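You operate a simulated robot arm through the tools that you are given. There is no shell and no other tool.

You are at the controls of a simulated robot arm. One attempt, no reset.

JOB
Plug cart B into the post, switch on so the lamp lights, switch off, then park the plug.
Fine: the plug goes in and out with the switch off, back to its holster; valve and brake stay.

Only the result counts: the job must be done as asked and must still hold three seconds after the hand-in. Knocking over, shifting, dropping, spilling or breaking anything else fails it.

ROBOT AND FRAMES
A 6-joint arm with a fingered hand, fixed in place. Base frame: the origin is on the floor under the middle of its stand, x ahead of it, y to its left, z up. Readings come in m, rad, newtons and seconds.
With the tool pointing down near the work surface it reaches from about 0.24 to 0.8 m from the base axis. Its first joint turns from -2.897 to 2.897 rad. Payload 4 kg.
The tool frame sits at the grasp point between the pads (the TCP): z along the fingers, y along the line on which they close. The tips reach 0.026 m beyond it. The gripper opens to 0.132 m; its body begins 0.073 m behind the TCP. The gripper is a hand of 5 fingers: y runs from the thumb to the fingers, the wrist lies at [0, 0, -0.239] in the tool frame, and closing takes about 1.5 s.
Orientation is told as [roll, pitch, yaw] about the base's x, y, z axes, in that order, counted from this pose: with the fingers straight down and closing along the base's y, the tool's x points along the base's -x, its y along +y and its z along -z.

CONTROLS
- The arm moves only by the tool move_arm. Its argument "plan" is text: rows parted by semicolons, each of 6 numbers parted by spaces: the shift along the base's x, y, z in units of 500 mm (1.0 is 500 mm), then the turn, a rotation vector about the base's x, y, z in units of 180 degrees (1.0 is 180 degrees). In form: x y z ax ay az; .... A call has 1 to 20 rows; each row is the pose to reach, as a shift and turn from the pose commanded when the call began. "gripper" is the gripper command, from -1 (fully open) to 1 (shut), values between in proportion, set as the call begins (left out, the last holds). A call with a number of a shift or a turn outside -1 to 1 is refused whole. Rows are played at 5 a second. More than 0.05 m and 0.15 rad between two rows, or a gripper value outside its range, and nothing of the call is played. Where a pose cannot be reached the arm comes as near as it can. A force on the tool above 40 N (or 10 N above the force at the start of the call, whichever is more), or a blocked arm, ends the call early, and 0.2 s more pass. The fingers move at their own pace (about 0.045 m/s each) and stop on an object; they squeeze with about 33 N. The grip force told is the motor's: it shows also when the fingers shut on nothing. Time passes only in rows, and 0.2 s behind the last, so rows that repeat a pose let the fingers close. It gives the time, the measured TCP pose, the force on the tool (base axes), the opening and the grip force at its end, in the units of the frame above (readings bear some noise), with the torque about the TCP (base axes, N m) and any sound that the robot's microphone picked up.
- Cameras (640 x 400 px; columns grow to the right, rows downward): "scene" is fixed at [0.0457, -0.65, 1.5412]; the picture's right is [0.88, -0.48, 0.00], its down [-0.24, -0.44, -0.87] and it looks along [0.42, 0.76, -0.50] (base axes); focal length 321 px, centre (320, 200). "wrist" rides on the gripper at [0.084, 0.002, -0.097] in the tool frame; the picture's right is [-0.02, 1.00, 0.00], its down [-0.75, -0.02, -0.66] and it looks along [-0.66, -0.01, 0.75] (tool axes); focal length 270 px, centre (320, 200). There is no depth. A picture from a camera that has moved, and an enlarged one, comes with that camera's place and axes in the base frame and with its lens. The place of the scene camera against the robot may be out by one fixed shift of up to 0.018 m in any direction.
- snapshot(camera): a new picture of that camera. It takes no simulated time.
- move_fingers(finger1, finger2, finger3, finger4, thumb_bend): sets how far each is bent, from 0 (flat) to 1 (curled in); at 0.3 the hand is open as for a grip, at 0.7 the pads meet at the TCP. One left out holds its place. A second passes; each finger stops where it meets its share of the squeeze, and holds until it gets a number again. A gripper value or a shape takes the hand back. It gives what a move gives, with no picture; readings hold the bend of each and the force on the fingers (four entries, about 0 where the hand has none), thumb and palm.
- set_grasp(shape): the hand has 5 fingers and takes this shape, open, in about a second: jaw (thumb against the fingers, like two jaws); tri (thumb and two fingers); tip (a fingertip pinch); poke (one finger out to press); point (the index stretched); flat (the hand flat); cup (the hand cupped); fist (a fist). The gripper value then closes the fingers along that shape, each until it touches; the sizes above hold for jaw. It gives what a move gives, with no picture.
- enlarge(camera, box): a new picture of the part [left, top, right, bottom] of that camera's present view, enlarged. It takes no simulated time.
- sign_off(): hands the job in; it is judged then, once.

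Places have to be worked out from the pictures, the camera data and where the tool is seen. Open the gripper and draw the arm clear of the work before you hand the job in, unless the task says otherwise.

The tools are called after "Call:" by a JSON object that holds its "name" and its "arguments". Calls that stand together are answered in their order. move_arm: Moves the arm, as the interface text tells. Its arguments: {"type":"object","properties":{"plan":{"type":"string"},"gripper":{"type":"number"}},"required":["plan"]} The other tools are called the same way: set_grasp (shape) gives the hand a shape; move_fingers (finger1, finger2, finger3, finger4, thumb_bend) moves the fingers one by one; snapshot (camera) takes a picture; enlarge (camera, box) takes an enlarged picture of a part of a camera's view; sign_off () hands the job in.

At the start:

```text
clock: 0.0
position: [0.3143, 0.5144, 1.085]
tcp_rot: [0.001, -0.001, -0.001]
force: [0.2, 0.0, 0.3]
moment: [0.02, 0.0, -0.02]
finger_gap: 0.1316
finger_force: 0.1
shape: jaw
bend: [0.3, 0.3, 0.3, 0.3, 0.3]
finger forces: [0.1, 0.0, 0.0, 0.0, 0.0, 0.0]
```

scene: 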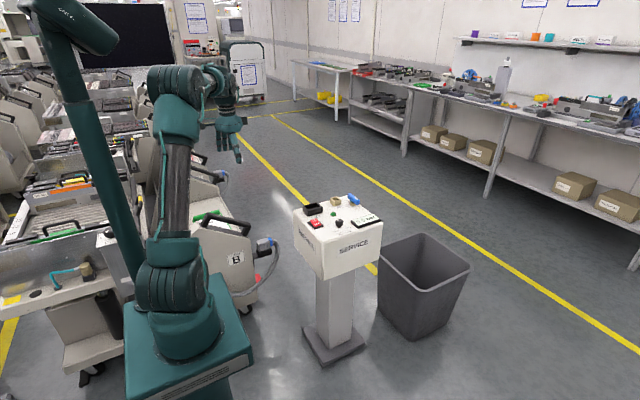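
wrist: 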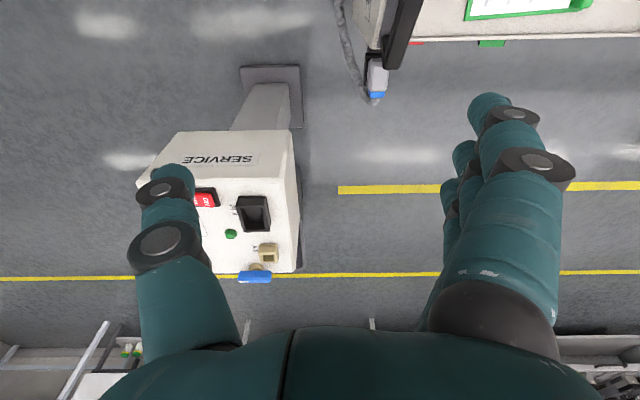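

The scene shows the service post with red switch, black socket, green lamp, valve (blue handle), and cart B with a plug in a holster on its side. I'll enlarge both views to make out details.

Call:
{"name": "enlarge", "arguments": {"camera": "scene", "box": [280, 180, 400, 255]}}

Call:
{"name": "enlarge", "arguments": {"camera": "scene", "box": [180, 200, 300, 320]}}

Call:
{"name": "enlarge", "arguments": {"camera": "wrist", "box": [120, 120, 320, 290]}}

Call:
{"name": "enlarge", "arguments": {"camera": "wrist", "box": [300, 0, 500, 120]}}

```text
5.33 times, centred on (340, 218) of scene
camera zoom: at [0.0457, -0.65, 1.5412], right [0.88, -0.48, 0.0], down [-0.24, -0.44, -0.87], along [0.42, 0.76, -0.5], focal length 1713 px, centre (213, 107)
```

zoom: 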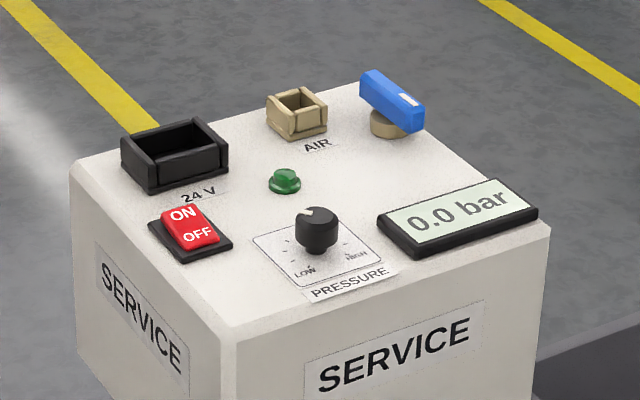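

```text
3.33 times, centred on (240, 260) of scene
camera zoom: at [0.0457, -0.65, 1.5412], right [0.88, -0.48, 0.0], down [-0.24, -0.44, -0.87], along [0.42, 0.76, -0.5], focal length 1070 px, centre (587, 0)
```

zoom: 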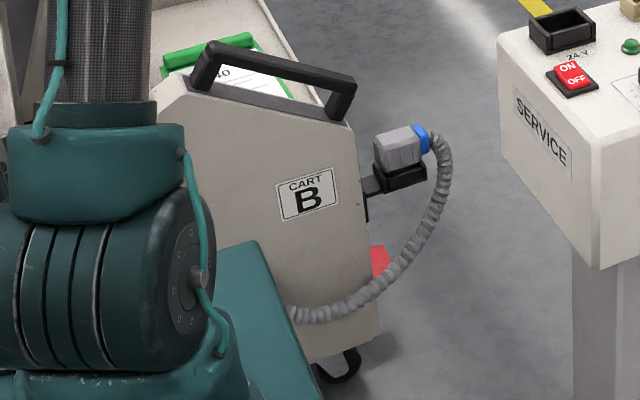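

```text
2.35 times, centred on (220, 205) of wrist
camera zoom: at [0.2296, 0.5172, 1.1825], right [0.02, 1.0, 0.0], down [0.75, -0.02, 0.66], along [0.66, -0.01, -0.75], focal length 636 px, centre (555, 188)
```

zoom: 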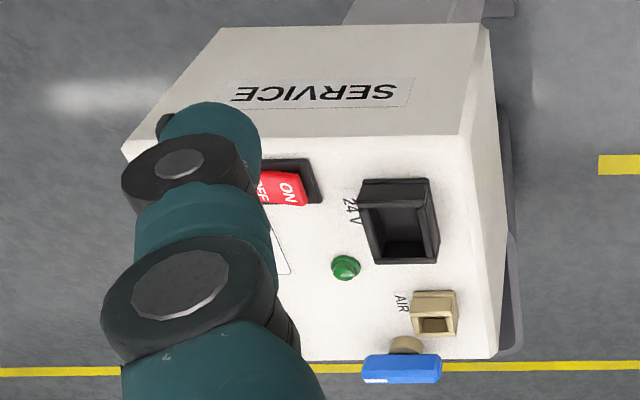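

```text
3.20 times, centred on (400, 60) of wrist
camera zoom: at [0.2296, 0.5172, 1.1825], right [0.02, 1.0, 0.0], down [0.75, -0.02, 0.66], along [0.66, -0.01, -0.75], focal length 865 px, centre (64, 648)
```

zoom: 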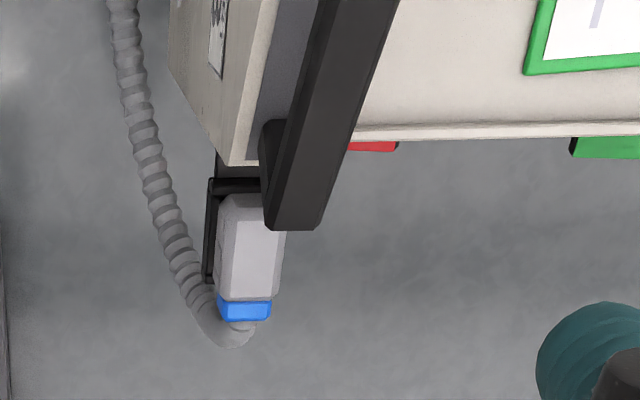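

The 24 V socket triangulates to about (0.58, 0.39, 0.81), and the plug in its holster on cart B to about (0.43, 0.65, 0.51), with its long side along x in both cases. I'll bring the wrist camera down for a closer look at the plug, staying above the cart's handle (z≈0.64).

Call:
{"name": "move_arm", "arguments": {"plan": "-0.029 0.039 -0.067 0 0 0; -0.057 0.078 -0.134 0 0 0; -0.086 0.117 -0.201 0 0 0; -0.114 0.155 -0.269 0 0 0; -0.143 0.194 -0.336 0 0 0; -0.171 0.233 -0.403 0 0 0; -0.2 0.272 -0.47 0 0 0; -0.2 0.272 -0.47 0 0 0"}}

```text
clock: 1.8
position: [0.2125, 0.6492, 0.8487]
tcp_rot: [0.001, 0.0, 0.0]
force: [-0.4, 0.2, -0.9]
moment: [0.0, -0.03, 0.03]
finger_gap: 0.1315
finger_force: 0.1
shape: jaw
bend: [0.3, 0.3, 0.3, 0.3, 0.3]
finger forces: [0.1, 0.0, 0.0, 0.0, 0.1, 0.0]
```

The arm arrived at (0.213, 0.649, 0.849) with no contact. Now I look at the plug from here.

Call:
{"name": "snapshot", "arguments": {"camera": "wrist"}}

Call:
{"name": "snapshot", "arguments": {"camera": "scene"}}

```text
taken
camera wrist: at [0.1276, 0.6513, 0.9469], right [0.02, 1.0, 0.0], down [0.75, -0.02, 0.66], along [0.66, -0.01, -0.75], focal length 270 px, centre (320, 200)
```

wrist: 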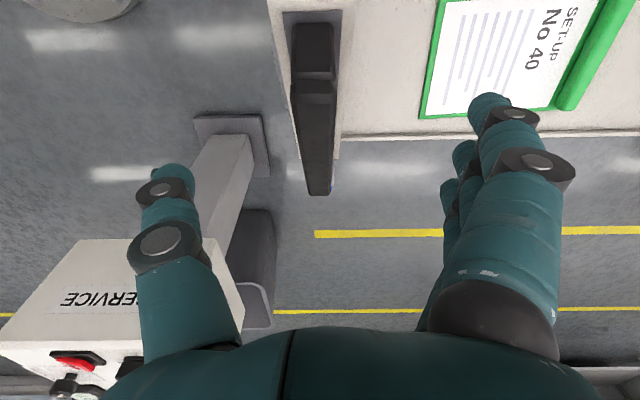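

```text
taken
```

scene: 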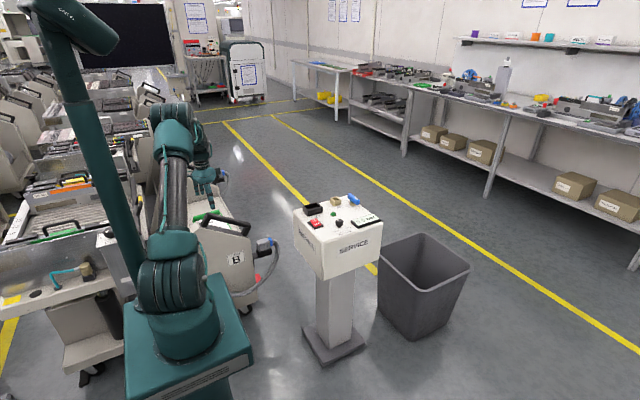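

The cart's handle hides the plug from this side. I'll go round to look from the −y side with the hand yawed +90°, staying above the post's top level (z≈0.80).

Call:
{"name": "move_arm", "arguments": {"plan": "0.0246 -0.0532 0.0117 0 0 0.0417; 0.0492 -0.1063 0.0233 0 0 0.0833; 0.0738 -0.1595 0.035 0 0 0.125; 0.0983 -0.2127 0.0467 0 0 0.1667; 0.1229 -0.2658 0.0583 0 0 0.2083; 0.1475 -0.319 0.07 0 0 0.25; 0.1721 -0.3722 0.0817 0 0 0.2917; 0.1967 -0.4253 0.0933 0 0 0.3333; 0.2213 -0.4785 0.105 0 0 0.375; 0.2458 -0.5317 0.1167 0 0 0.4167; 0.2704 -0.5848 0.1283 0 0 0.4583; 0.295 -0.638 0.14 0 0 0.5; 0.295 -0.638 0.14 0 0 0.5"}}

Call:
{"name": "snapshot", "arguments": {"camera": "wrist"}}

```text
clock: 4.6
position: [0.362, 0.3295, 0.921]
tcp_rot: [-0.001, 0.0, 1.574]
force: [0.1, 0.5, 0.2]
moment: [0.0, 0.05, 0.0]
finger_gap: 0.1318
finger_force: 0.1
shape: jaw
bend: [0.3, 0.3, 0.3, 0.3, 0.3]
finger forces: [0.1, 0.0, 0.1, 0.1, 0.0, 0.0]
```

```text
taken
camera wrist: at [0.3599, 0.2467, 1.0177], right [-1.0, 0.02, 0.0], down [0.01, 0.75, 0.66], along [0.01, 0.66, -0.75], focal length 270 px, centre (320, 200)
```

wrist: 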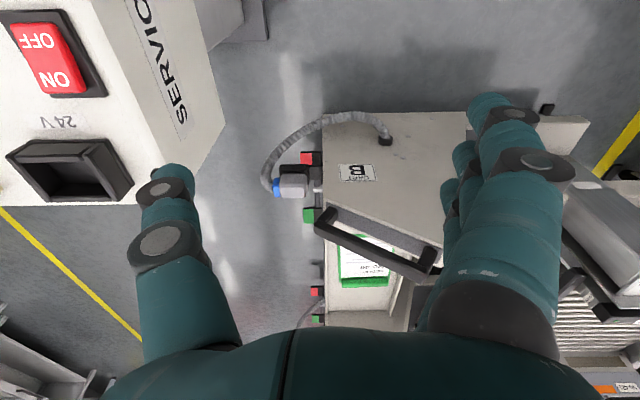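

Call:
{"name": "enlarge", "arguments": {"camera": "wrist", "box": [250, 140, 350, 230]}}

Call:
{"name": "enlarge", "arguments": {"camera": "wrist", "box": [0, 0, 220, 210]}}

Call:
{"name": "enlarge", "arguments": {"camera": "wrist", "box": [250, 100, 450, 340]}}

```text
4.44 times, centred on (300, 185) of wrist
camera zoom: at [0.3599, 0.2467, 1.0177], right [-1.0, 0.02, 0.0], down [0.01, 0.75, 0.66], along [0.01, 0.66, -0.75], focal length 1201 px, centre (409, 267)
```

zoom: 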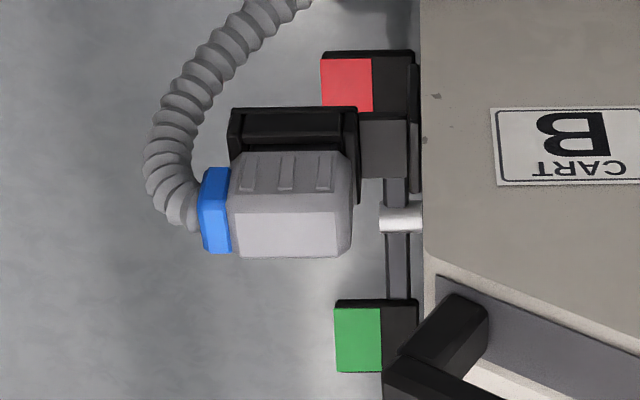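

```text
1.90 times, centred on (110, 105) of wrist
camera zoom: at [0.3599, 0.2467, 1.0177], right [-1.0, 0.02, 0.0], down [0.01, 0.75, 0.66], along [0.01, 0.66, -0.75], focal length 515 px, centre (720, 381)
```

zoom: 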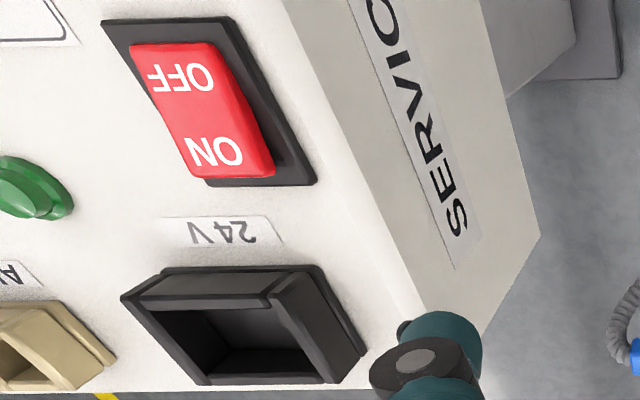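

```text
1.67 times, centred on (350, 220) of wrist
camera zoom: at [0.3599, 0.2467, 1.0177], right [-1.0, 0.02, 0.0], down [0.01, 0.75, 0.66], along [0.01, 0.66, -0.75], focal length 450 px, centre (270, 167)
```

zoom: 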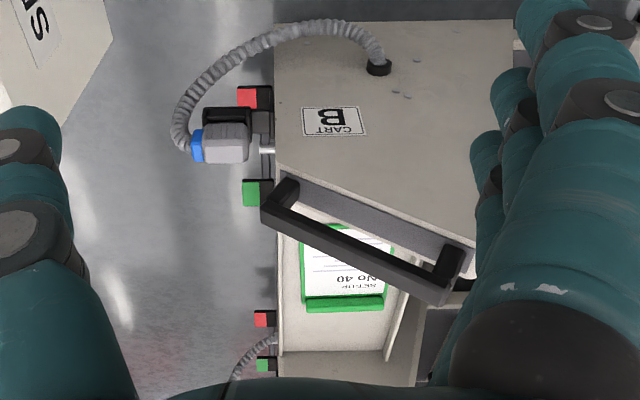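

The plug's body is about 0.064 × 0.045 m, seated upright in the black holster. Its blue cable collar points +x, and the handle's front end lies just −x of it. I'll check the hand's own width from the scene camera, and the surroundings.

Call:
{"name": "enlarge", "arguments": {"camera": "scene", "box": [170, 90, 330, 260]}}

Call:
{"name": "snapshot", "arguments": {"camera": "scene"}}

```text
2.35 times, centred on (250, 175) of scene
camera zoom: at [0.0457, -0.65, 1.5412], right [0.88, -0.48, 0.0], down [-0.24, -0.44, -0.87], along [0.42, 0.76, -0.5], focal length 756 px, centre (485, 259)
```

zoom: 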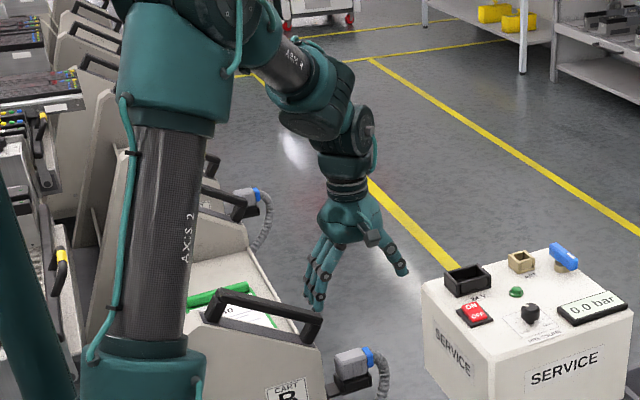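

```text
taken
```

scene: 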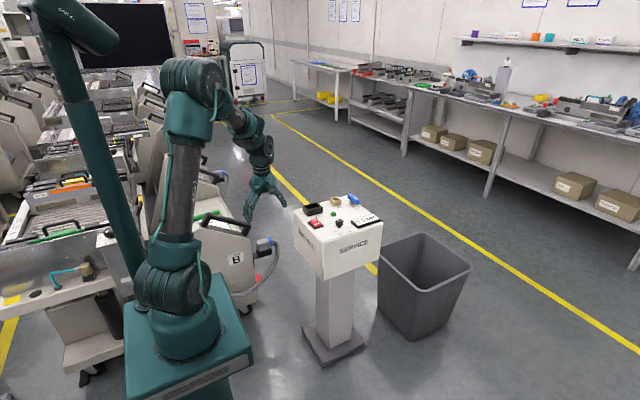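

The hand carries no bulky camera body, and the plug and handle positions agree between the views. I'll go above the plug with the hand yawed to 180°, so the camera looks from the +x side, away from the handle, and the fingers close along y.

Call:
{"name": "move_arm", "arguments": {"plan": "0.0115 0.0544 -0.0117 0 0 0.0417; 0.023 0.1088 -0.0233 0 0 0.0833; 0.0345 0.1633 -0.035 0 0 0.125; 0.046 0.2177 -0.0467 0 0 0.1667; 0.0575 0.2721 -0.0583 0 0 0.2083; 0.069 0.3265 -0.07 0 0 0.25; 0.0805 0.3809 -0.0817 0 0 0.2917; 0.092 0.4353 -0.0933 0 0 0.3333; 0.1035 0.4898 -0.105 0 0 0.375; 0.115 0.5442 -0.1167 0 0 0.4167; 0.1265 0.5986 -0.1283 0 0 0.4583; 0.138 0.653 -0.14 0 0 0.5; 0.138 0.653 -0.14 0 0 0.5"}}

Call:
{"name": "snapshot", "arguments": {"camera": "wrist"}}

Call:
{"name": "snapshot", "arguments": {"camera": "scene"}}

```text
clock: 7.4
position: [0.4321, 0.6567, 0.8468]
tcp_rot: [-0.001, 0.001, -3.139]
force: [-0.2, -0.6, -0.2]
moment: [-0.01, 0.02, -0.01]
finger_gap: 0.1319
finger_force: 0.0
shape: jaw
bend: [0.3, 0.3, 0.3, 0.3, 0.3]
finger forces: [0.0, 0.0, 0.0, 0.1, 0.0, 0.0]
out of reach, approached as far as the arm can: row 7, 8, 9, 10
```

```text
taken
camera wrist: at [0.5166, 0.6574, 0.9451], right [-0.02, -1.0, 0.0], down [-0.75, 0.01, 0.66], along [-0.66, 0.01, -0.75], focal length 270 px, centre (320, 200)
```

wrist: 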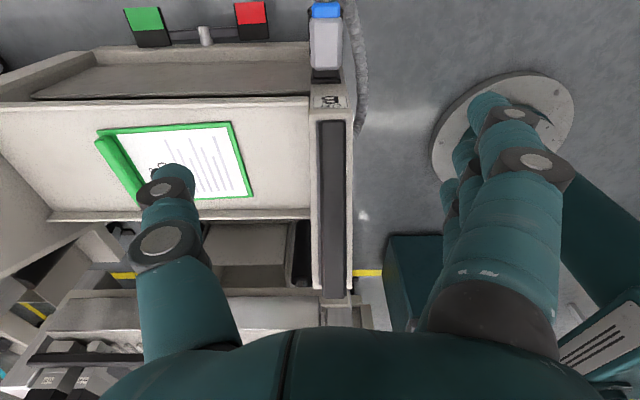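

```text
taken
```

scene: 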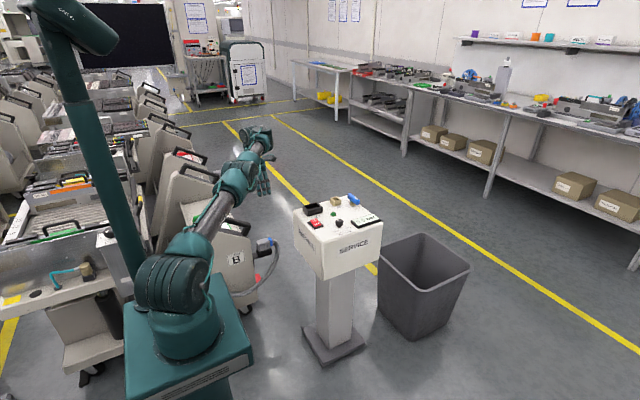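

I reached (0.432, 0.657, 0.847) at yaw 180° and the plug shows at the top of the wrist view. I'll enlarge it to pin down its position and yaw.

Call:
{"name": "enlarge", "arguments": {"camera": "wrist", "box": [270, 0, 390, 110]}}

Call:
{"name": "enlarge", "arguments": {"camera": "scene", "box": [180, 110, 300, 310]}}

```text
3.64 times, centred on (330, 55) of wrist
camera zoom: at [0.5166, 0.6574, 0.9451], right [-0.02, -1.0, 0.0], down [-0.75, 0.01, 0.66], along [-0.66, 0.01, -0.75], focal length 983 px, centre (284, 727)
```

zoom: 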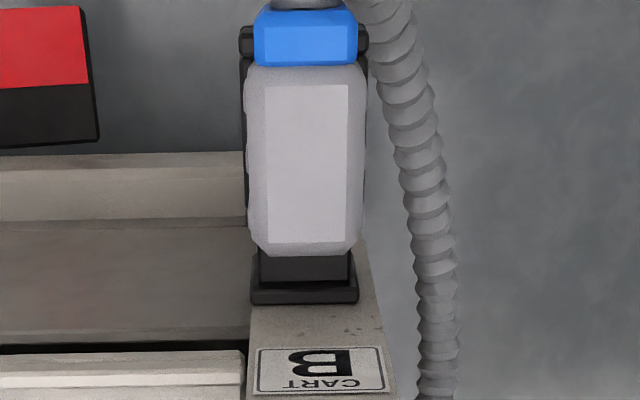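

```text
2.00 times, centred on (240, 210) of scene
camera zoom: at [0.0457, -0.65, 1.5412], right [0.88, -0.48, 0.0], down [-0.24, -0.44, -0.87], along [0.42, 0.76, -0.5], focal length 642 px, centre (480, 180)
```

zoom: 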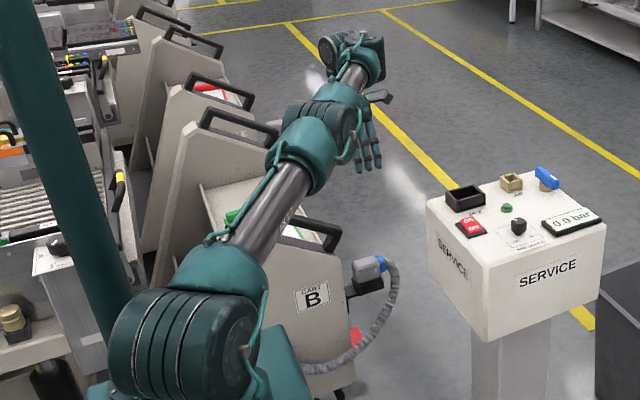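

The plug's body is centred near (0.429, 0.650), 0.045 m wide in y, aligned with x, with its top at about z 0.52. The handle's end is at x≈0.38, so I'll line up slightly +x (0.442, 0.650) and descend part-way to check clearances.

Call:
{"name": "move_arm", "arguments": {"plan": "0.005 -0.003 -0.0735 0 0 0; 0.01 -0.006 -0.147 0 0 0; 0.015 -0.009 -0.2205 0 0 0; 0.02 -0.012 -0.294 0 0 0; 0.02 -0.012 -0.294 0 0 0"}}

Call:
{"name": "snapshot", "arguments": {"camera": "wrist"}}

Call:
{"name": "enlarge", "arguments": {"camera": "scene", "box": [190, 170, 310, 290]}}

```text
clock: 8.6
position: [0.4462, 0.6597, 0.719]
tcp_rot: [-0.005, -0.04, 3.138]
force: [-0.2, 0.4, 0.2]
moment: [0.0, -0.01, 0.05]
finger_gap: 0.1319
finger_force: 0.1
shape: jaw
bend: [0.3, 0.3, 0.3, 0.3, 0.3]
finger forces: [0.0, 0.0, 0.0, 0.1, 0.0, 0.0]
out of reach, approached as far as the arm can: row 3, 4, 5
```

```text
taken
camera wrist: at [0.535, 0.6576, 0.8138], right [-0.03, -1.0, 0.0], down [-0.72, 0.02, 0.69], along [-0.69, 0.02, -0.73], focal length 270 px, centre (320, 200)
```

wrist: 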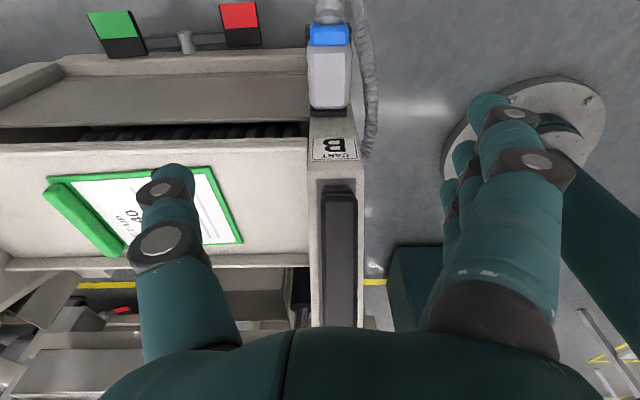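

```text
3.33 times, centred on (250, 230) of scene
camera zoom: at [0.0457, -0.65, 1.5412], right [0.88, -0.48, 0.0], down [-0.24, -0.44, -0.87], along [0.42, 0.76, -0.5], focal length 1070 px, centre (553, 100)
```

zoom: 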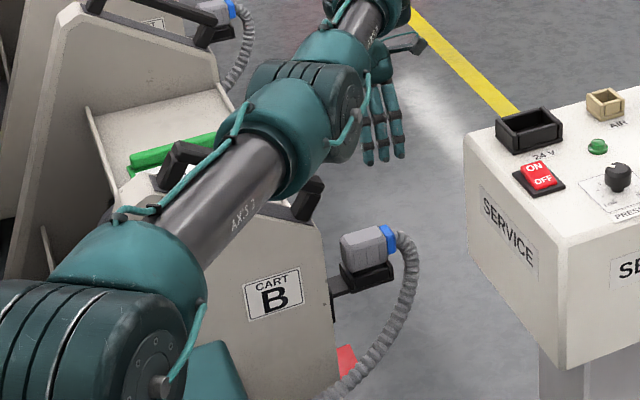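

The arm stopped short at z 0.719: it has slid into a low-elbow posture that can't go lower. I'll look at the full scene to understand the posture before changing it.

Call:
{"name": "enlarge", "arguments": {"camera": "scene", "box": [100, 80, 340, 380]}}

```text
1.33 times, centred on (220, 230) of scene
camera zoom: at [0.0457, -0.65, 1.5412], right [0.88, -0.48, 0.0], down [-0.24, -0.44, -0.87], along [0.42, 0.76, -0.5], focal length 428 px, centre (453, 160)
```

zoom: 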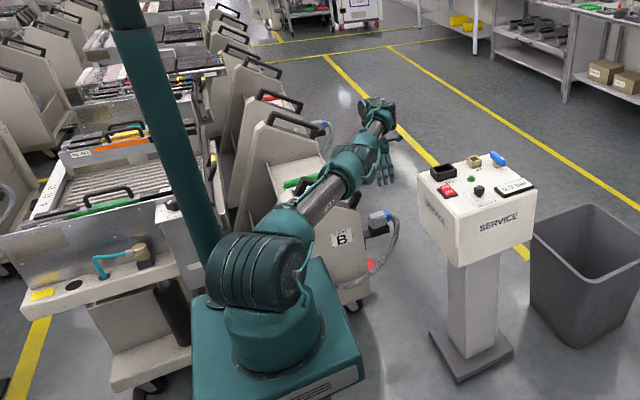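

The elbow is low in this posture, while the earlier yaw 90° pose had it high. I'll retrace the path back to that pose, then approach at yaw 0°, which also suits the post better with the thumb on the switch side.

Call:
{"name": "move_arm", "arguments": {"plan": "-0.005 0.003 0.0735 0 0 0; -0.01 0.006 0.147 0 0 0; -0.015 0.009 0.2205 0 0 0; -0.02 0.012 0.294 0 0 0; -0.0315 -0.0424 0.3057 0 0 -0.0417; -0.043 -0.0968 0.3173 0 0 -0.0833; -0.0545 -0.1513 0.329 0 0 -0.125; -0.066 -0.2057 0.3407 0 0 -0.1667; -0.0775 -0.2601 0.3523 0 0 -0.2083; -0.089 -0.3145 0.364 0 0 -0.25; -0.1005 -0.3689 0.3757 0 0 -0.2917; -0.112 -0.4233 0.3873 0 0 -0.3333; -0.1235 -0.4778 0.399 0 0 -0.375; -0.135 -0.5322 0.4107 0 0 -0.4167; -0.1465 -0.5866 0.4223 0 0 -0.4583; -0.158 -0.641 0.434 0 0 -0.5; -0.158 -0.641 0.434 0 0 -0.5"}}

Call:
{"name": "enlarge", "arguments": {"camera": "scene", "box": [100, 80, 340, 380]}}

```text
clock: 12.2
position: [0.4726, 0.4501, 1.0773]
tcp_rot: [0.003, 0.001, 1.569]
force: [0.2, -0.8, 0.1]
moment: [-0.02, 0.01, -0.01]
finger_gap: 0.1318
finger_force: 0.0
shape: jaw
bend: [0.3, 0.3, 0.3, 0.3, 0.3]
finger forces: [0.0, 0.1, 0.0, 0.0, 0.1, 0.0]
out of reach, approached as far as the arm can: row 7, 8, 9, 10, 11, 12, 13, 14, 15, 16, 17
```

```text
1.33 times, centred on (220, 230) of scene
camera zoom: at [0.0457, -0.65, 1.5412], right [0.88, -0.48, 0.0], down [-0.24, -0.44, -0.87], along [0.42, 0.76, -0.5], focal length 428 px, centre (453, 160)
```

zoom: 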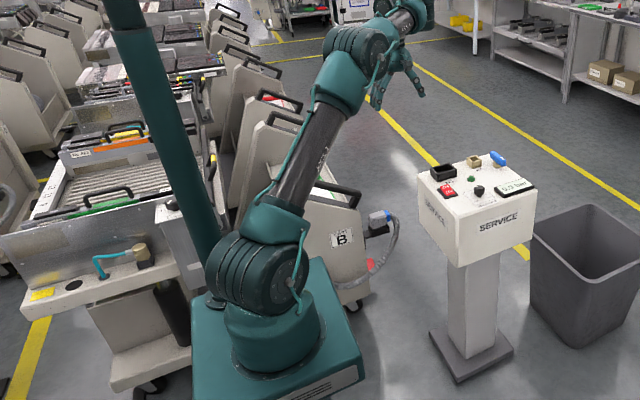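

The arm kept the other posture and stopped at (0.473, 0.450, 1.077), away from everything. I'll move toward the start pose at yaw 0°, to get back the original high-elbow posture.

Call:
{"name": "move_arm", "arguments": {"plan": "-0.0263 0.0107 0.0013 0 0 -0.0417; -0.0527 0.0215 0.0027 0 0 -0.0833; -0.079 0.0322 0.004 0 0 -0.125; -0.1053 0.043 0.0053 0 0 -0.1667; -0.1317 0.0537 0.0067 0 0 -0.2083; -0.158 0.0645 0.008 0 0 -0.25; -0.1843 0.0752 0.0093 0 0 -0.2917; -0.2107 0.086 0.0107 0 0 -0.3333; -0.237 0.0967 0.012 0 0 -0.375; -0.2633 0.1075 0.0133 0 0 -0.4167; -0.2897 0.1182 0.0147 0 0 -0.4583; -0.316 0.129 0.016 0 0 -0.5; -0.316 0.129 0.016 0 0 -0.5"}}

Call:
{"name": "enlarge", "arguments": {"camera": "scene", "box": [100, 80, 340, 380]}}

```text
clock: 15.0
position: [0.3288, 0.5379, 1.0982]
tcp_rot: [-0.003, 0.004, -0.002]
force: [0.7, 0.2, -0.1]
moment: [0.0, 0.01, 0.01]
finger_gap: 0.1321
finger_force: 0.0
shape: jaw
bend: [0.3, 0.3, 0.3, 0.3, 0.3]
finger forces: [0.0, 0.0, 0.1, 0.0, 0.0, 0.1]
out of reach, approached as far as the arm can: row 1, 2, 3, 4, 5, 6, 7, 8, 9, 10, 11, 12, 13
```

```text
1.33 times, centred on (220, 230) of scene
camera zoom: at [0.0457, -0.65, 1.5412], right [0.88, -0.48, 0.0], down [-0.24, -0.44, -0.87], along [0.42, 0.76, -0.5], focal length 428 px, centre (453, 160)
```

zoom: 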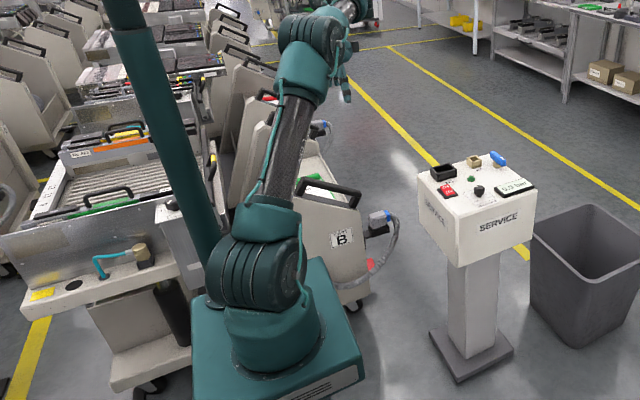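

The base for shifts is the requested pose (0.205, 0.394, 0.925), and this posture can't fold in that far. I'll stretch the arm outward and high over free floor so the elbow straightens, then come back in with the elbow high.

Call:
{"name": "move_arm", "arguments": {"plan": "0.054 0.077 0.03 0 0 0; 0.107 0.153 0.06 0 0 0; 0.161 0.23 0.09 0 0 0; 0.214 0.306 0.12 0 0 0; 0.268 0.383 0.15 0 0 0; 0.321 0.459 0.18 0 0 0; 0.375 0.536 0.21 0 0 0; 0.429 0.613 0.24 0 0 0; 0.482 0.689 0.27 0 0 0; 0.536 0.766 0.3 0 0 0; 0.589 0.842 0.33 0 0 0; 0.643 0.919 0.36 0 0 0; 0.696 0.995 0.39 0 0 0; 0.696 0.995 0.39 0 0 0"}}

Call:
{"name": "enlarge", "arguments": {"camera": "scene", "box": [100, 0, 340, 300]}}

```text
clock: 18.0
position: [0.3995, 0.6372, 1.0869]
tcp_rot: [0.001, 0.0, 0.0]
force: [0.2, -0.7, 0.1]
moment: [-0.06, 0.0, 0.02]
finger_gap: 0.1317
finger_force: 0.1
shape: jaw
bend: [0.3, 0.3, 0.3, 0.3, 0.3]
finger forces: [0.1, 0.0, 0.1, 0.0, 0.0, 0.0]
out of reach, approached as far as the arm can: row 3, 4, 5, 6, 7, 8, 9, 10, 11, 12, 13, 14
```

```text
1.33 times, centred on (220, 150) of scene
camera zoom: at [0.0457, -0.65, 1.5412], right [0.88, -0.48, 0.0], down [-0.24, -0.44, -0.87], along [0.42, 0.76, -0.5], focal length 428 px, centre (453, 267)
```

zoom: 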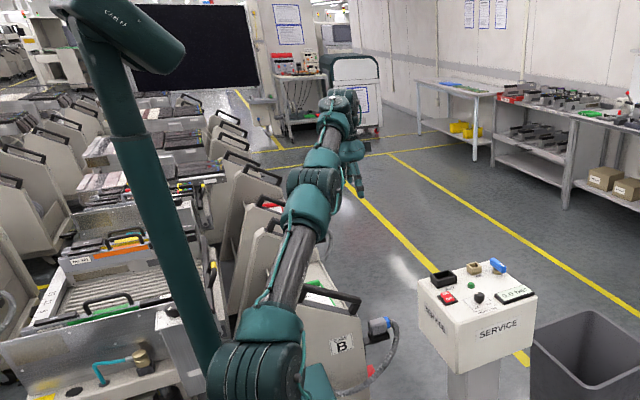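

The arm is now stretched nearly straight at r≈0.75 (its reach limit at this height). I'll come back in to the start pose, and check which way the elbow folds.

Call:
{"name": "move_arm", "arguments": {"plan": "-0.0477 -0.0754 -0.007 0 0 0; -0.0954 -0.1508 -0.014 0 0 0; -0.1431 -0.2262 -0.021 0 0 0; -0.1908 -0.3016 -0.028 0 0 0; -0.2385 -0.377 -0.035 0 0 0; -0.2862 -0.4524 -0.042 0 0 0; -0.3339 -0.5278 -0.049 0 0 0; -0.3816 -0.6032 -0.056 0 0 0; -0.4293 -0.6786 -0.063 0 0 0; -0.477 -0.754 -0.07 0 0 0; -0.477 -0.754 -0.07 0 0 0"}}

Call:
{"name": "enlarge", "arguments": {"camera": "scene", "box": [100, 0, 340, 300]}}

```text
clock: 20.4
position: [0.166, 0.2666, 1.0524]
tcp_rot: [-0.001, 0.0, 0.0]
force: [0.8, -0.2, 0.7]
moment: [0.01, 0.01, 0.0]
finger_gap: 0.1317
finger_force: 0.0
shape: jaw
bend: [0.3, 0.3, 0.3, 0.3, 0.3]
finger forces: [0.0, 0.0, 0.0, 0.0, 0.0, 0.1]
```

```text
1.33 times, centred on (220, 150) of scene
camera zoom: at [0.0457, -0.65, 1.5412], right [0.88, -0.48, 0.0], down [-0.24, -0.44, -0.87], along [0.42, 0.76, -0.5], focal length 428 px, centre (453, 267)
```

zoom: 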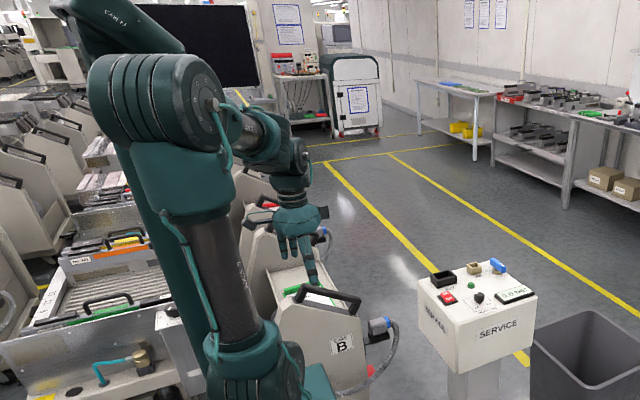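

The elbow is high again at yaw 0°, with the TCP at (0.166, 0.267, 1.052). Now I go above the plug to (0.442, 0.651, 0.80) at yaw 0°, keeping above the handle.

Call:
{"name": "move_arm", "arguments": {"plan": "0.046 0.064 -0.042 0 0 0; 0.092 0.128 -0.084 0 0 0; 0.138 0.192 -0.126 0 0 0; 0.184 0.256 -0.168 0 0 0; 0.23 0.32 -0.21 0 0 0; 0.276 0.384 -0.252 0 0 0; 0.322 0.448 -0.294 0 0 0; 0.368 0.512 -0.336 0 0 0; 0.414 0.576 -0.379 0 0 0; 0.46 0.64 -0.421 0 0 0; 0.506 0.704 -0.463 0 0 0; 0.552 0.768 -0.505 0 0 0; 0.552 0.768 -0.505 0 0 0"}}

Call:
{"name": "enlarge", "arguments": {"camera": "scene", "box": [100, 0, 340, 300]}}

Call:
{"name": "snapshot", "arguments": {"camera": "wrist"}}

```text
clock: 23.2
position: [0.4436, 0.6504, 0.7951]
tcp_rot: [-0.001, -0.001, 0.001]
force: [-1.0, -0.2, -0.4]
moment: [0.0, 0.02, -0.01]
finger_gap: 0.1319
finger_force: 0.0
shape: jaw
bend: [0.3, 0.3, 0.3, 0.3, 0.3]
finger forces: [0.1, 0.0, 0.1, 0.0, 0.0, 0.1]
```

```text
1.33 times, centred on (220, 150) of scene
camera zoom: at [0.0457, -0.65, 1.5412], right [0.88, -0.48, 0.0], down [-0.24, -0.44, -0.87], along [0.42, 0.76, -0.5], focal length 428 px, centre (453, 267)
```

zoom: 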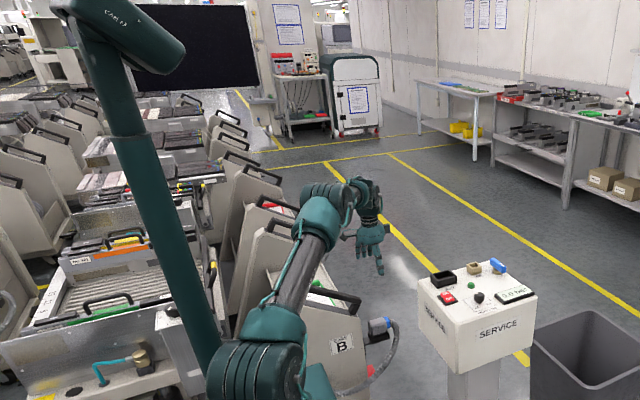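

```text
taken
camera wrist: at [0.3588, 0.6519, 0.8925], right [0.02, 1.0, 0.0], down [0.75, -0.01, 0.66], along [0.66, -0.01, -0.75], focal length 270 px, centre (320, 200)
```

wrist: 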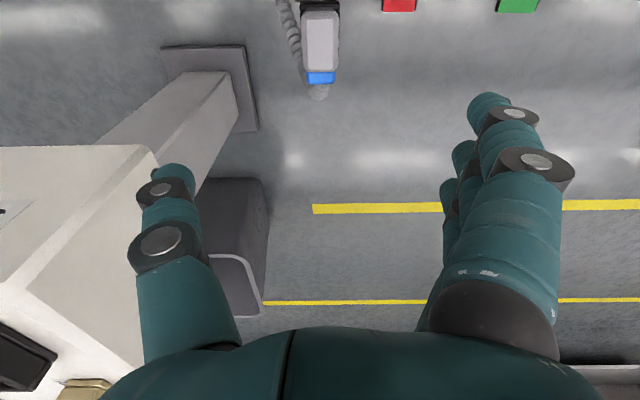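

The pose (0.444, 0.650, 0.795) was reached with the elbow bent well, and the plug is visible unobstructed at the top of the picture. I'll enlarge it to refine its place.

Call:
{"name": "enlarge", "arguments": {"camera": "wrist", "box": [270, 0, 370, 110]}}

Call:
{"name": "enlarge", "arguments": {"camera": "scene", "box": [200, 150, 300, 280]}}

```text
3.64 times, centred on (320, 55) of wrist
camera zoom: at [0.3588, 0.6519, 0.8925], right [0.02, 1.0, 0.0], down [0.75, -0.01, 0.66], along [0.66, -0.01, -0.75], focal length 983 px, centre (320, 727)
```

zoom: 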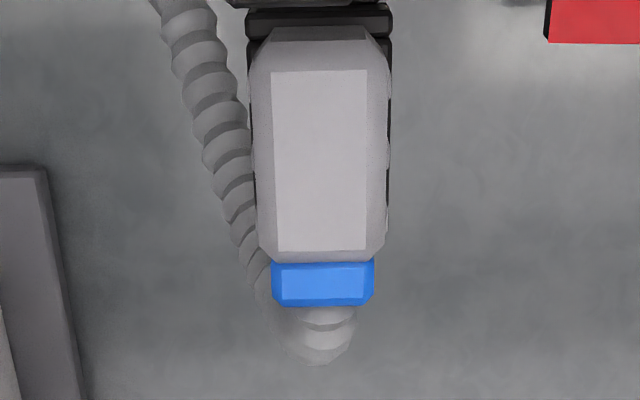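

```text
3.08 times, centred on (250, 215) of scene
camera zoom: at [0.0457, -0.65, 1.5412], right [0.88, -0.48, 0.0], down [-0.24, -0.44, -0.87], along [0.42, 0.76, -0.5], focal length 988 px, centre (535, 154)
```

zoom: 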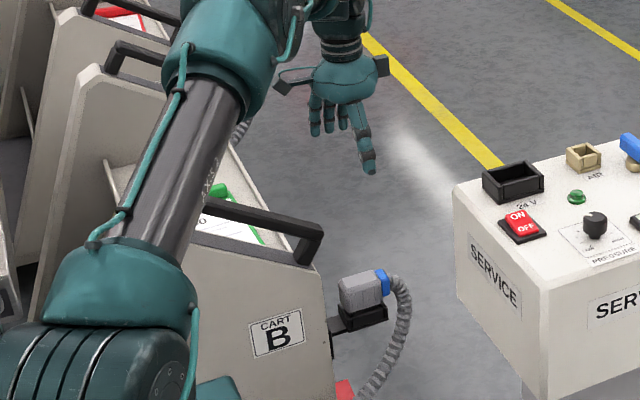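

The wrist camera's body sits on the −x side of the hand at yaw 0° and would hit the handle lower down. The earlier limit appeared at positive yaw, so I'll try reaching yaw −180° by turning the other way, up high.

Call:
{"name": "move_arm", "arguments": {"plan": "-0.005 -0.007 0.01 0 0 -0.0417; -0.01 -0.014 0.02 0 0 -0.0833; -0.015 -0.021 0.03 0 0 -0.125; -0.02 -0.028 0.04 0 0 -0.1667; -0.025 -0.035 0.05 0 0 -0.2083; -0.03 -0.042 0.06 0 0 -0.25; -0.035 -0.049 0.07 0 0 -0.2917; -0.04 -0.056 0.08 0 0 -0.3333; -0.045 -0.063 0.09 0 0 -0.375; -0.05 -0.07 0.1 0 0 -0.4167; -0.055 -0.077 0.1 0 0 -0.4583; -0.06 -0.084 0.1 0 0 -0.5; -0.06 -0.084 0.1 0 0 -0.5"}}

Call:
{"name": "enlarge", "arguments": {"camera": "scene", "box": [100, 0, 340, 300]}}

```text
clock: 26.0
position: [0.4113, 0.6099, 0.8472]
tcp_rot: [-0.001, 0.001, -1.572]
force: [0.2, 0.3, 0.2]
moment: [0.0, 0.02, 0.01]
finger_gap: 0.132
finger_force: 0.2
shape: jaw
bend: [0.3, 0.3, 0.3, 0.3, 0.3]
finger forces: [0.0, 0.0, 0.0, 0.1, 0.1, 0.0]
```

```text
1.33 times, centred on (220, 150) of scene
camera zoom: at [0.0457, -0.65, 1.5412], right [0.88, -0.48, 0.0], down [-0.24, -0.44, -0.87], along [0.42, 0.76, -0.5], focal length 428 px, centre (453, 267)
```

zoom: 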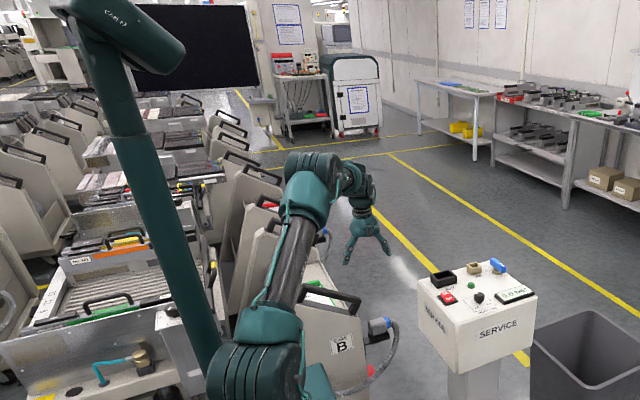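

Yaw −90° was reached without trouble and the elbow stays high. I continue turning to −180° at the same height.

Call:
{"name": "move_arm", "arguments": {"plan": "0 0 0 0 0 -0.0417; 0 0 0 0 0 -0.0833; 0 0 0 0 0 -0.125; 0 0 0 0 0 -0.1667; 0 0 0 0 0 -0.2083; 0 0 0 0 0 -0.25; 0 0 0 0 0 -0.2917; 0 0 0 0 0 -0.3333; 0 0 0 0 0 -0.375; 0 0 0 0 0 -0.4167; 0 0 0 0 0 -0.4583; 0 0 0 0 0 -0.5; 0 0 0 0 0 -0.5"}}

Call:
{"name": "enlarge", "arguments": {"camera": "scene", "box": [100, 0, 340, 300]}}

```text
clock: 28.8
position: [0.4114, 0.6098, 0.8473]
tcp_rot: [-0.001, 0.0, 3.138]
force: [0.8, 0.6, -0.1]
moment: [0.01, -0.02, 0.01]
finger_gap: 0.1321
finger_force: 0.1
shape: jaw
bend: [0.3, 0.3, 0.3, 0.3, 0.3]
finger forces: [0.0, 0.1, 0.0, 0.1, 0.0, 0.0]
```

```text
1.33 times, centred on (220, 150) of scene
camera zoom: at [0.0457, -0.65, 1.5412], right [0.88, -0.48, 0.0], down [-0.24, -0.44, -0.87], along [0.42, 0.76, -0.5], focal length 428 px, centre (453, 267)
```

zoom: 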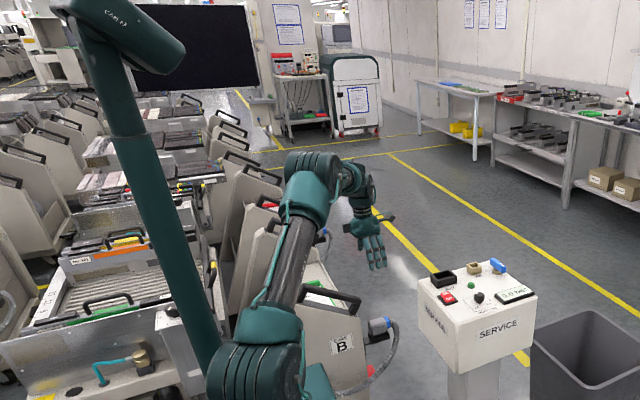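

Yaw 180° is reached with the elbow high. Now I move over the plug to (0.442, 0.651) and go down to z≈0.65, just above handle level, to re-check.

Call:
{"name": "move_arm", "arguments": {"plan": "0.03 0.041 0 0 0 0; 0.061 0.082 0 0 0 0; 0.061 0.082 -0.08 0 0 0; 0.061 0.082 -0.16 0 0 0; 0.061 0.082 -0.24 0 0 0; 0.061 0.082 -0.32 0 0 0; 0.061 0.082 -0.394 0 0 0; 0.061 0.082 -0.394 0 0 0"}}

Call:
{"name": "snapshot", "arguments": {"camera": "wrist"}}

Call:
{"name": "enlarge", "arguments": {"camera": "scene", "box": [200, 150, 300, 280]}}

```text
clock: 30.6
position: [0.4433, 0.6498, 0.6504]
tcp_rot: [0.0, 0.0, -3.141]
force: [0.6, 0.7, -0.2]
moment: [0.0, 0.02, -0.04]
finger_gap: 0.1319
finger_force: 0.1
shape: jaw
bend: [0.3, 0.3, 0.3, 0.3, 0.3]
finger forces: [0.0, 0.0, 0.0, 0.1, 0.0, 0.0]
```

```text
taken
camera wrist: at [0.5273, 0.6478, 0.747], right [-0.02, -1.0, 0.0], down [-0.75, 0.01, 0.66], along [-0.66, 0.01, -0.75], focal length 270 px, centre (320, 200)
```

wrist: 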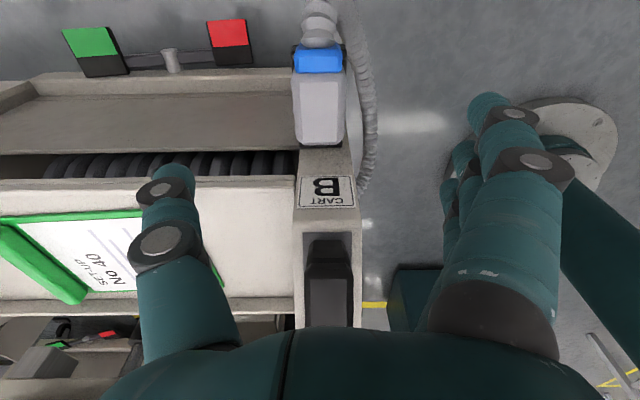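

```text
3.08 times, centred on (250, 215) of scene
camera zoom: at [0.0457, -0.65, 1.5412], right [0.88, -0.48, 0.0], down [-0.24, -0.44, -0.87], along [0.42, 0.76, -0.5], focal length 988 px, centre (535, 154)
```

zoom: 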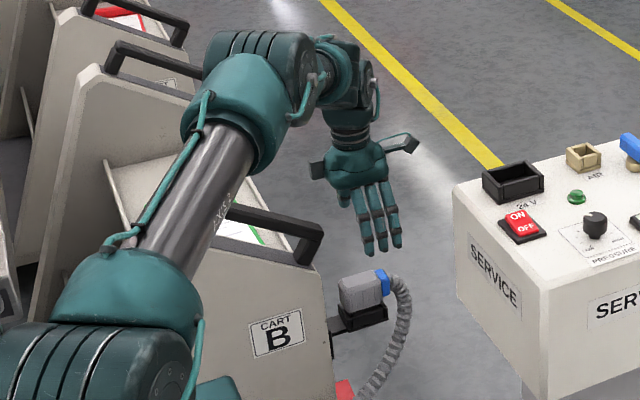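

The hand has a small block on its −x side at about palm height that may come close to the handle's front (x≈0.383, z≈0.64). I'll enlarge both views to measure the plug's top height and this clearance.

Call:
{"name": "enlarge", "arguments": {"camera": "wrist", "box": [270, 20, 370, 160]}}

Call:
{"name": "enlarge", "arguments": {"camera": "scene", "box": [250, 185, 310, 245]}}

Call:
{"name": "enlarge", "arguments": {"camera": "wrist", "box": [280, 140, 390, 340]}}

```text
2.86 times, centred on (320, 90) of wrist
camera zoom: at [0.5273, 0.6478, 0.747], right [-0.02, -1.0, 0.0], down [-0.75, 0.01, 0.66], along [-0.66, 0.01, -0.75], focal length 772 px, centre (320, 514)
```

zoom: 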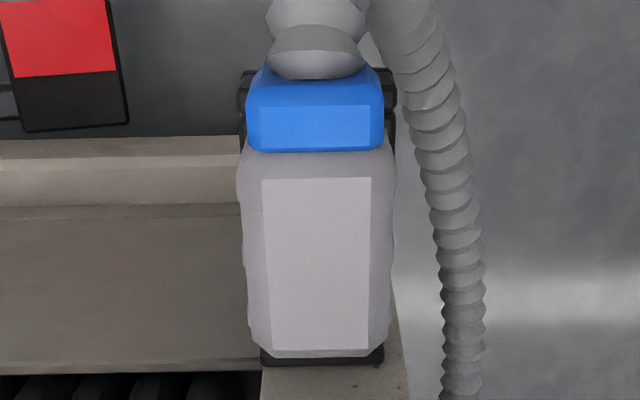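

```text
6.67 times, centred on (280, 215) of scene
camera zoom: at [0.0457, -0.65, 1.5412], right [0.88, -0.48, 0.0], down [-0.24, -0.44, -0.87], along [0.42, 0.76, -0.5], focal length 2141 px, centre (587, 100)
```

zoom: 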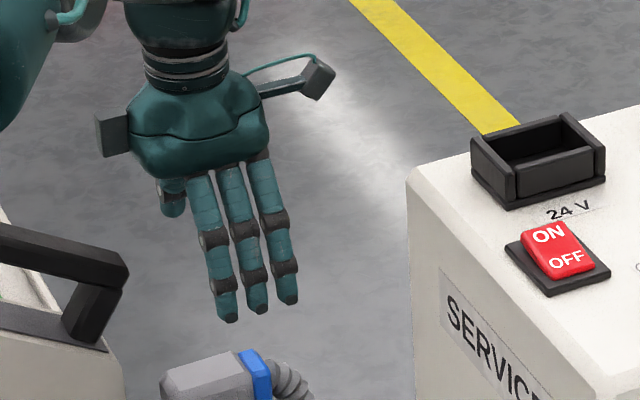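

```text
2.00 times, centred on (335, 240) of wrist
camera zoom: at [0.5273, 0.6478, 0.747], right [-0.02, -1.0, 0.0], down [-0.75, 0.01, 0.66], along [-0.66, 0.01, -0.75], focal length 541 px, centre (290, 120)
```

zoom: 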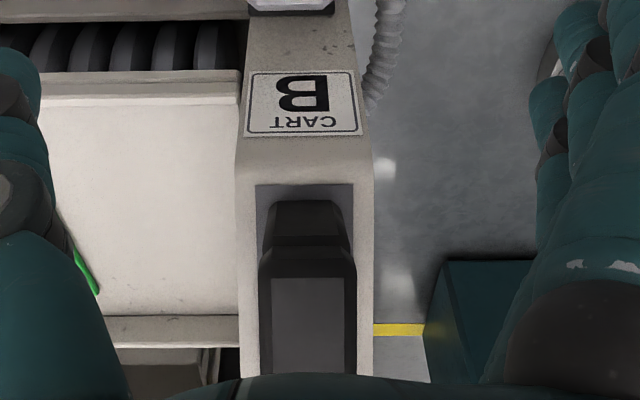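

The plug's top is at z≈0.53 and the holster rim at ≈0.49, so the grip height should be about 0.52. To keep the hand's side block clear of the handle's front, I'll lean the wrist 15° toward +x (about y), shift to x≈0.452, and go down to z≈0.60.

Call:
{"name": "move_arm", "arguments": {"plan": "0.006 0 0 0 0.028 0; 0.012 0 0 0 0.056 0; 0.018 0 0 0 0.0833 0; 0.018 0 -0.05 0 0.0833 0; 0.018 0 -0.1 0 0.0833 0; 0.018 0 -0.1 0 0.0833 0"}}

Call:
{"name": "snapshot", "arguments": {"camera": "wrist"}}

Call:
{"name": "enlarge", "arguments": {"camera": "scene", "box": [235, 185, 315, 265]}}

```text
clock: 32.0
position: [0.4365, 0.6203, 0.6105]
tcp_rot: [-0.003, -0.26, -3.141]
force: [-0.5, 0.1, -0.6]
moment: [0.02, 0.03, 0.01]
finger_gap: 0.1318
finger_force: 0.1
shape: jaw
bend: [0.3, 0.3, 0.3, 0.3, 0.3]
finger forces: [0.0, 0.0, 0.0, 0.0, 0.0, 0.1]
out of reach, approached as far as the arm can: row 2, 3, 4, 5, 6
```

```text
taken
camera wrist: at [0.5426, 0.6189, 0.6832], right [-0.02, -1.0, 0.0], down [-0.56, 0.01, 0.83], along [-0.83, 0.02, -0.56], focal length 270 px, centre (320, 200)
```

wrist: 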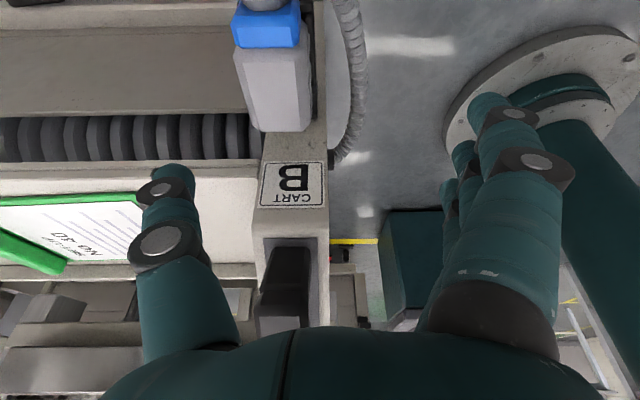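

```text
5.00 times, centred on (275, 225) of scene
camera zoom: at [0.0457, -0.65, 1.5412], right [0.88, -0.48, 0.0], down [-0.24, -0.44, -0.87], along [0.42, 0.76, -0.5], focal length 1606 px, centre (545, 75)
```

zoom: 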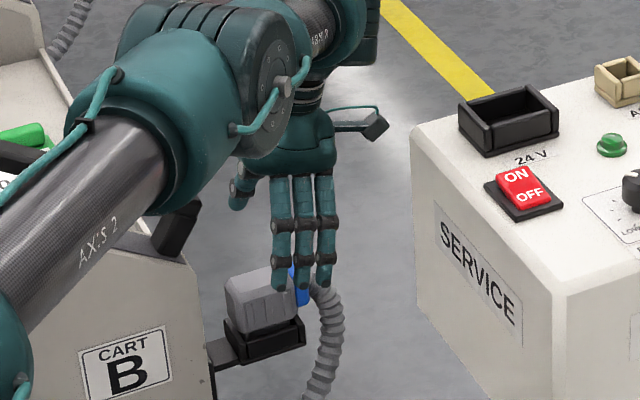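

With a 15° lean the arm can't reach far enough (it stopped at r≈0.76), so the hand has to be vertical. I'll go back upright at z≈0.66 and shift to x≈0.458, where the side block should pass in front of the handle. Then I'll look again.

Call:
{"name": "move_arm", "arguments": {"plan": "0.01 0.015 0.025 0 -0.02 0; 0.02 0.03 0.05 0 -0.042 0; 0.03 0.045 0.075 0 -0.063 0; 0.042 0.059 0.1 0 -0.0828 0; 0.042 0.059 0.1 0 -0.0828 0"}}

Call:
{"name": "enlarge", "arguments": {"camera": "scene", "box": [235, 185, 315, 265]}}

Call:
{"name": "enlarge", "arguments": {"camera": "wrist", "box": [200, 0, 520, 400]}}

```text
clock: 33.2
position: [0.457, 0.6518, 0.6608]
tcp_rot: [-0.001, 0.001, -3.141]
force: [0.2, 0.4, -0.2]
moment: [0.0, 0.01, -0.02]
finger_gap: 0.1318
finger_force: 0.1
shape: jaw
bend: [0.3, 0.3, 0.3, 0.3, 0.3]
finger forces: [0.0, 0.0, 0.0, 0.0, 0.0, 0.1]
```

```text
5.00 times, centred on (275, 225) of scene
camera zoom: at [0.0457, -0.65, 1.5412], right [0.88, -0.48, 0.0], down [-0.24, -0.44, -0.87], along [0.42, 0.76, -0.5], focal length 1606 px, centre (545, 75)
```

zoom: 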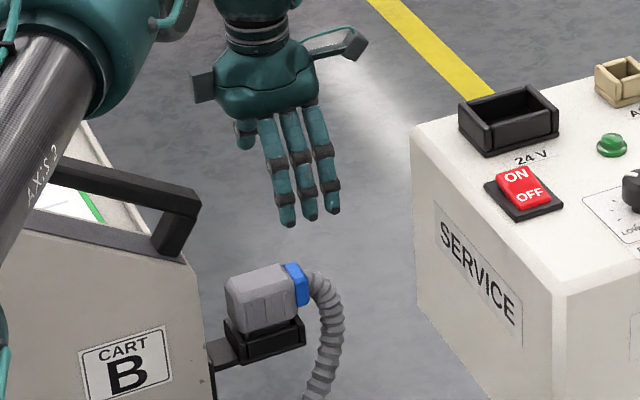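

```text
1.00 times, centred on (360, 200) of wrist (not enlarged: the box is as wide or as high as the picture)
camera zoom: at [0.5414, 0.6499, 0.7576], right [-0.02, -1.0, 0.0], down [-0.75, 0.02, 0.66], along [-0.66, 0.01, -0.75], focal length 270 px, centre (280, 200)
```

zoom: 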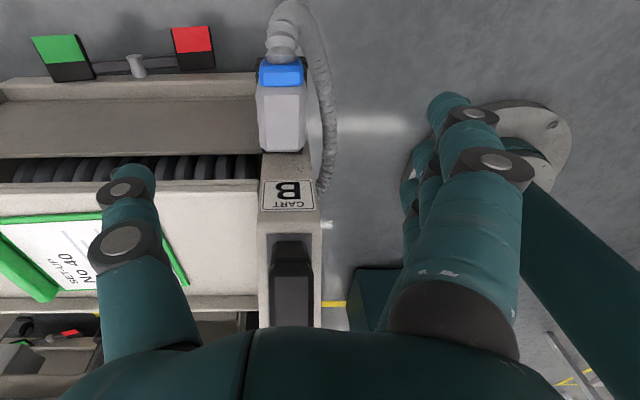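

Upright at (0.457, 0.652, 0.661), the side block's image will pass about 9 mm to the right of the handle's end when I go down. I'll descend to z≈0.58 in small steps and check reach and contact.

Call:
{"name": "move_arm", "arguments": {"plan": "0 -0.002 -0.04 0 0 0; 0 -0.003 -0.08 0 0 0; 0 -0.003 -0.12 0 0 0; 0 -0.003 -0.16 0 0 0; 0 -0.003 -0.16 0 0 0"}}

Call:
{"name": "enlarge", "arguments": {"camera": "scene", "box": [235, 185, 315, 265]}}

Call:
{"name": "snapshot", "arguments": {"camera": "wrist"}}

```text
clock: 34.4
position: [0.4559, 0.6503, 0.5801]
tcp_rot: [0.0, -0.002, -3.142]
force: [0.3, -1.2, -0.1]
moment: [-0.01, -0.01, -0.02]
finger_gap: 0.132
finger_force: 0.1
shape: jaw
bend: [0.3, 0.3, 0.3, 0.3, 0.3]
finger forces: [0.1, 0.0, 0.0, 0.0, 0.1, 0.2]
```

```text
5.00 times, centred on (275, 225) of scene
camera zoom: at [0.0457, -0.65, 1.5412], right [0.88, -0.48, 0.0], down [-0.24, -0.44, -0.87], along [0.42, 0.76, -0.5], focal length 1606 px, centre (545, 75)
```

zoom: 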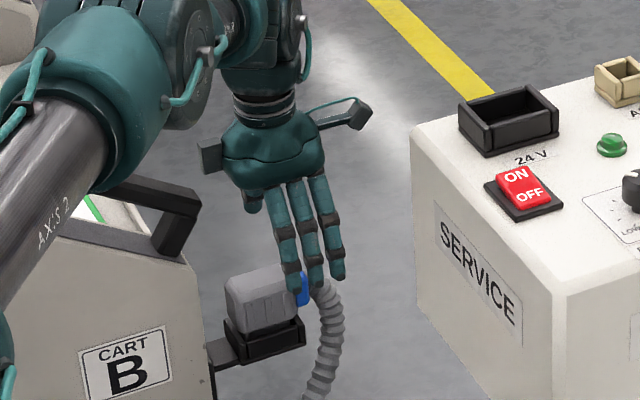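

```text
taken
camera wrist: at [0.5414, 0.6498, 0.6777], right [-0.02, -1.0, 0.0], down [-0.75, 0.02, 0.66], along [-0.66, 0.01, -0.75], focal length 270 px, centre (320, 200)
```

wrist: 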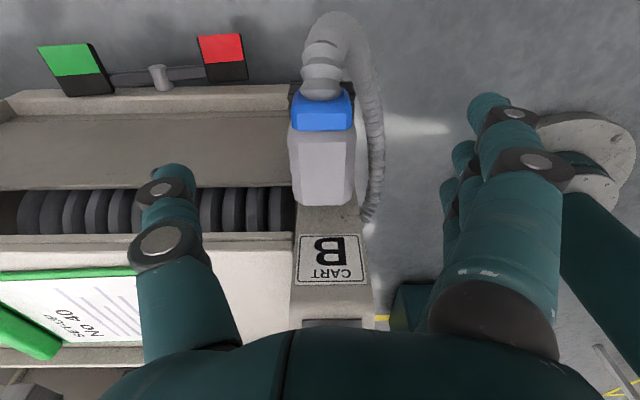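

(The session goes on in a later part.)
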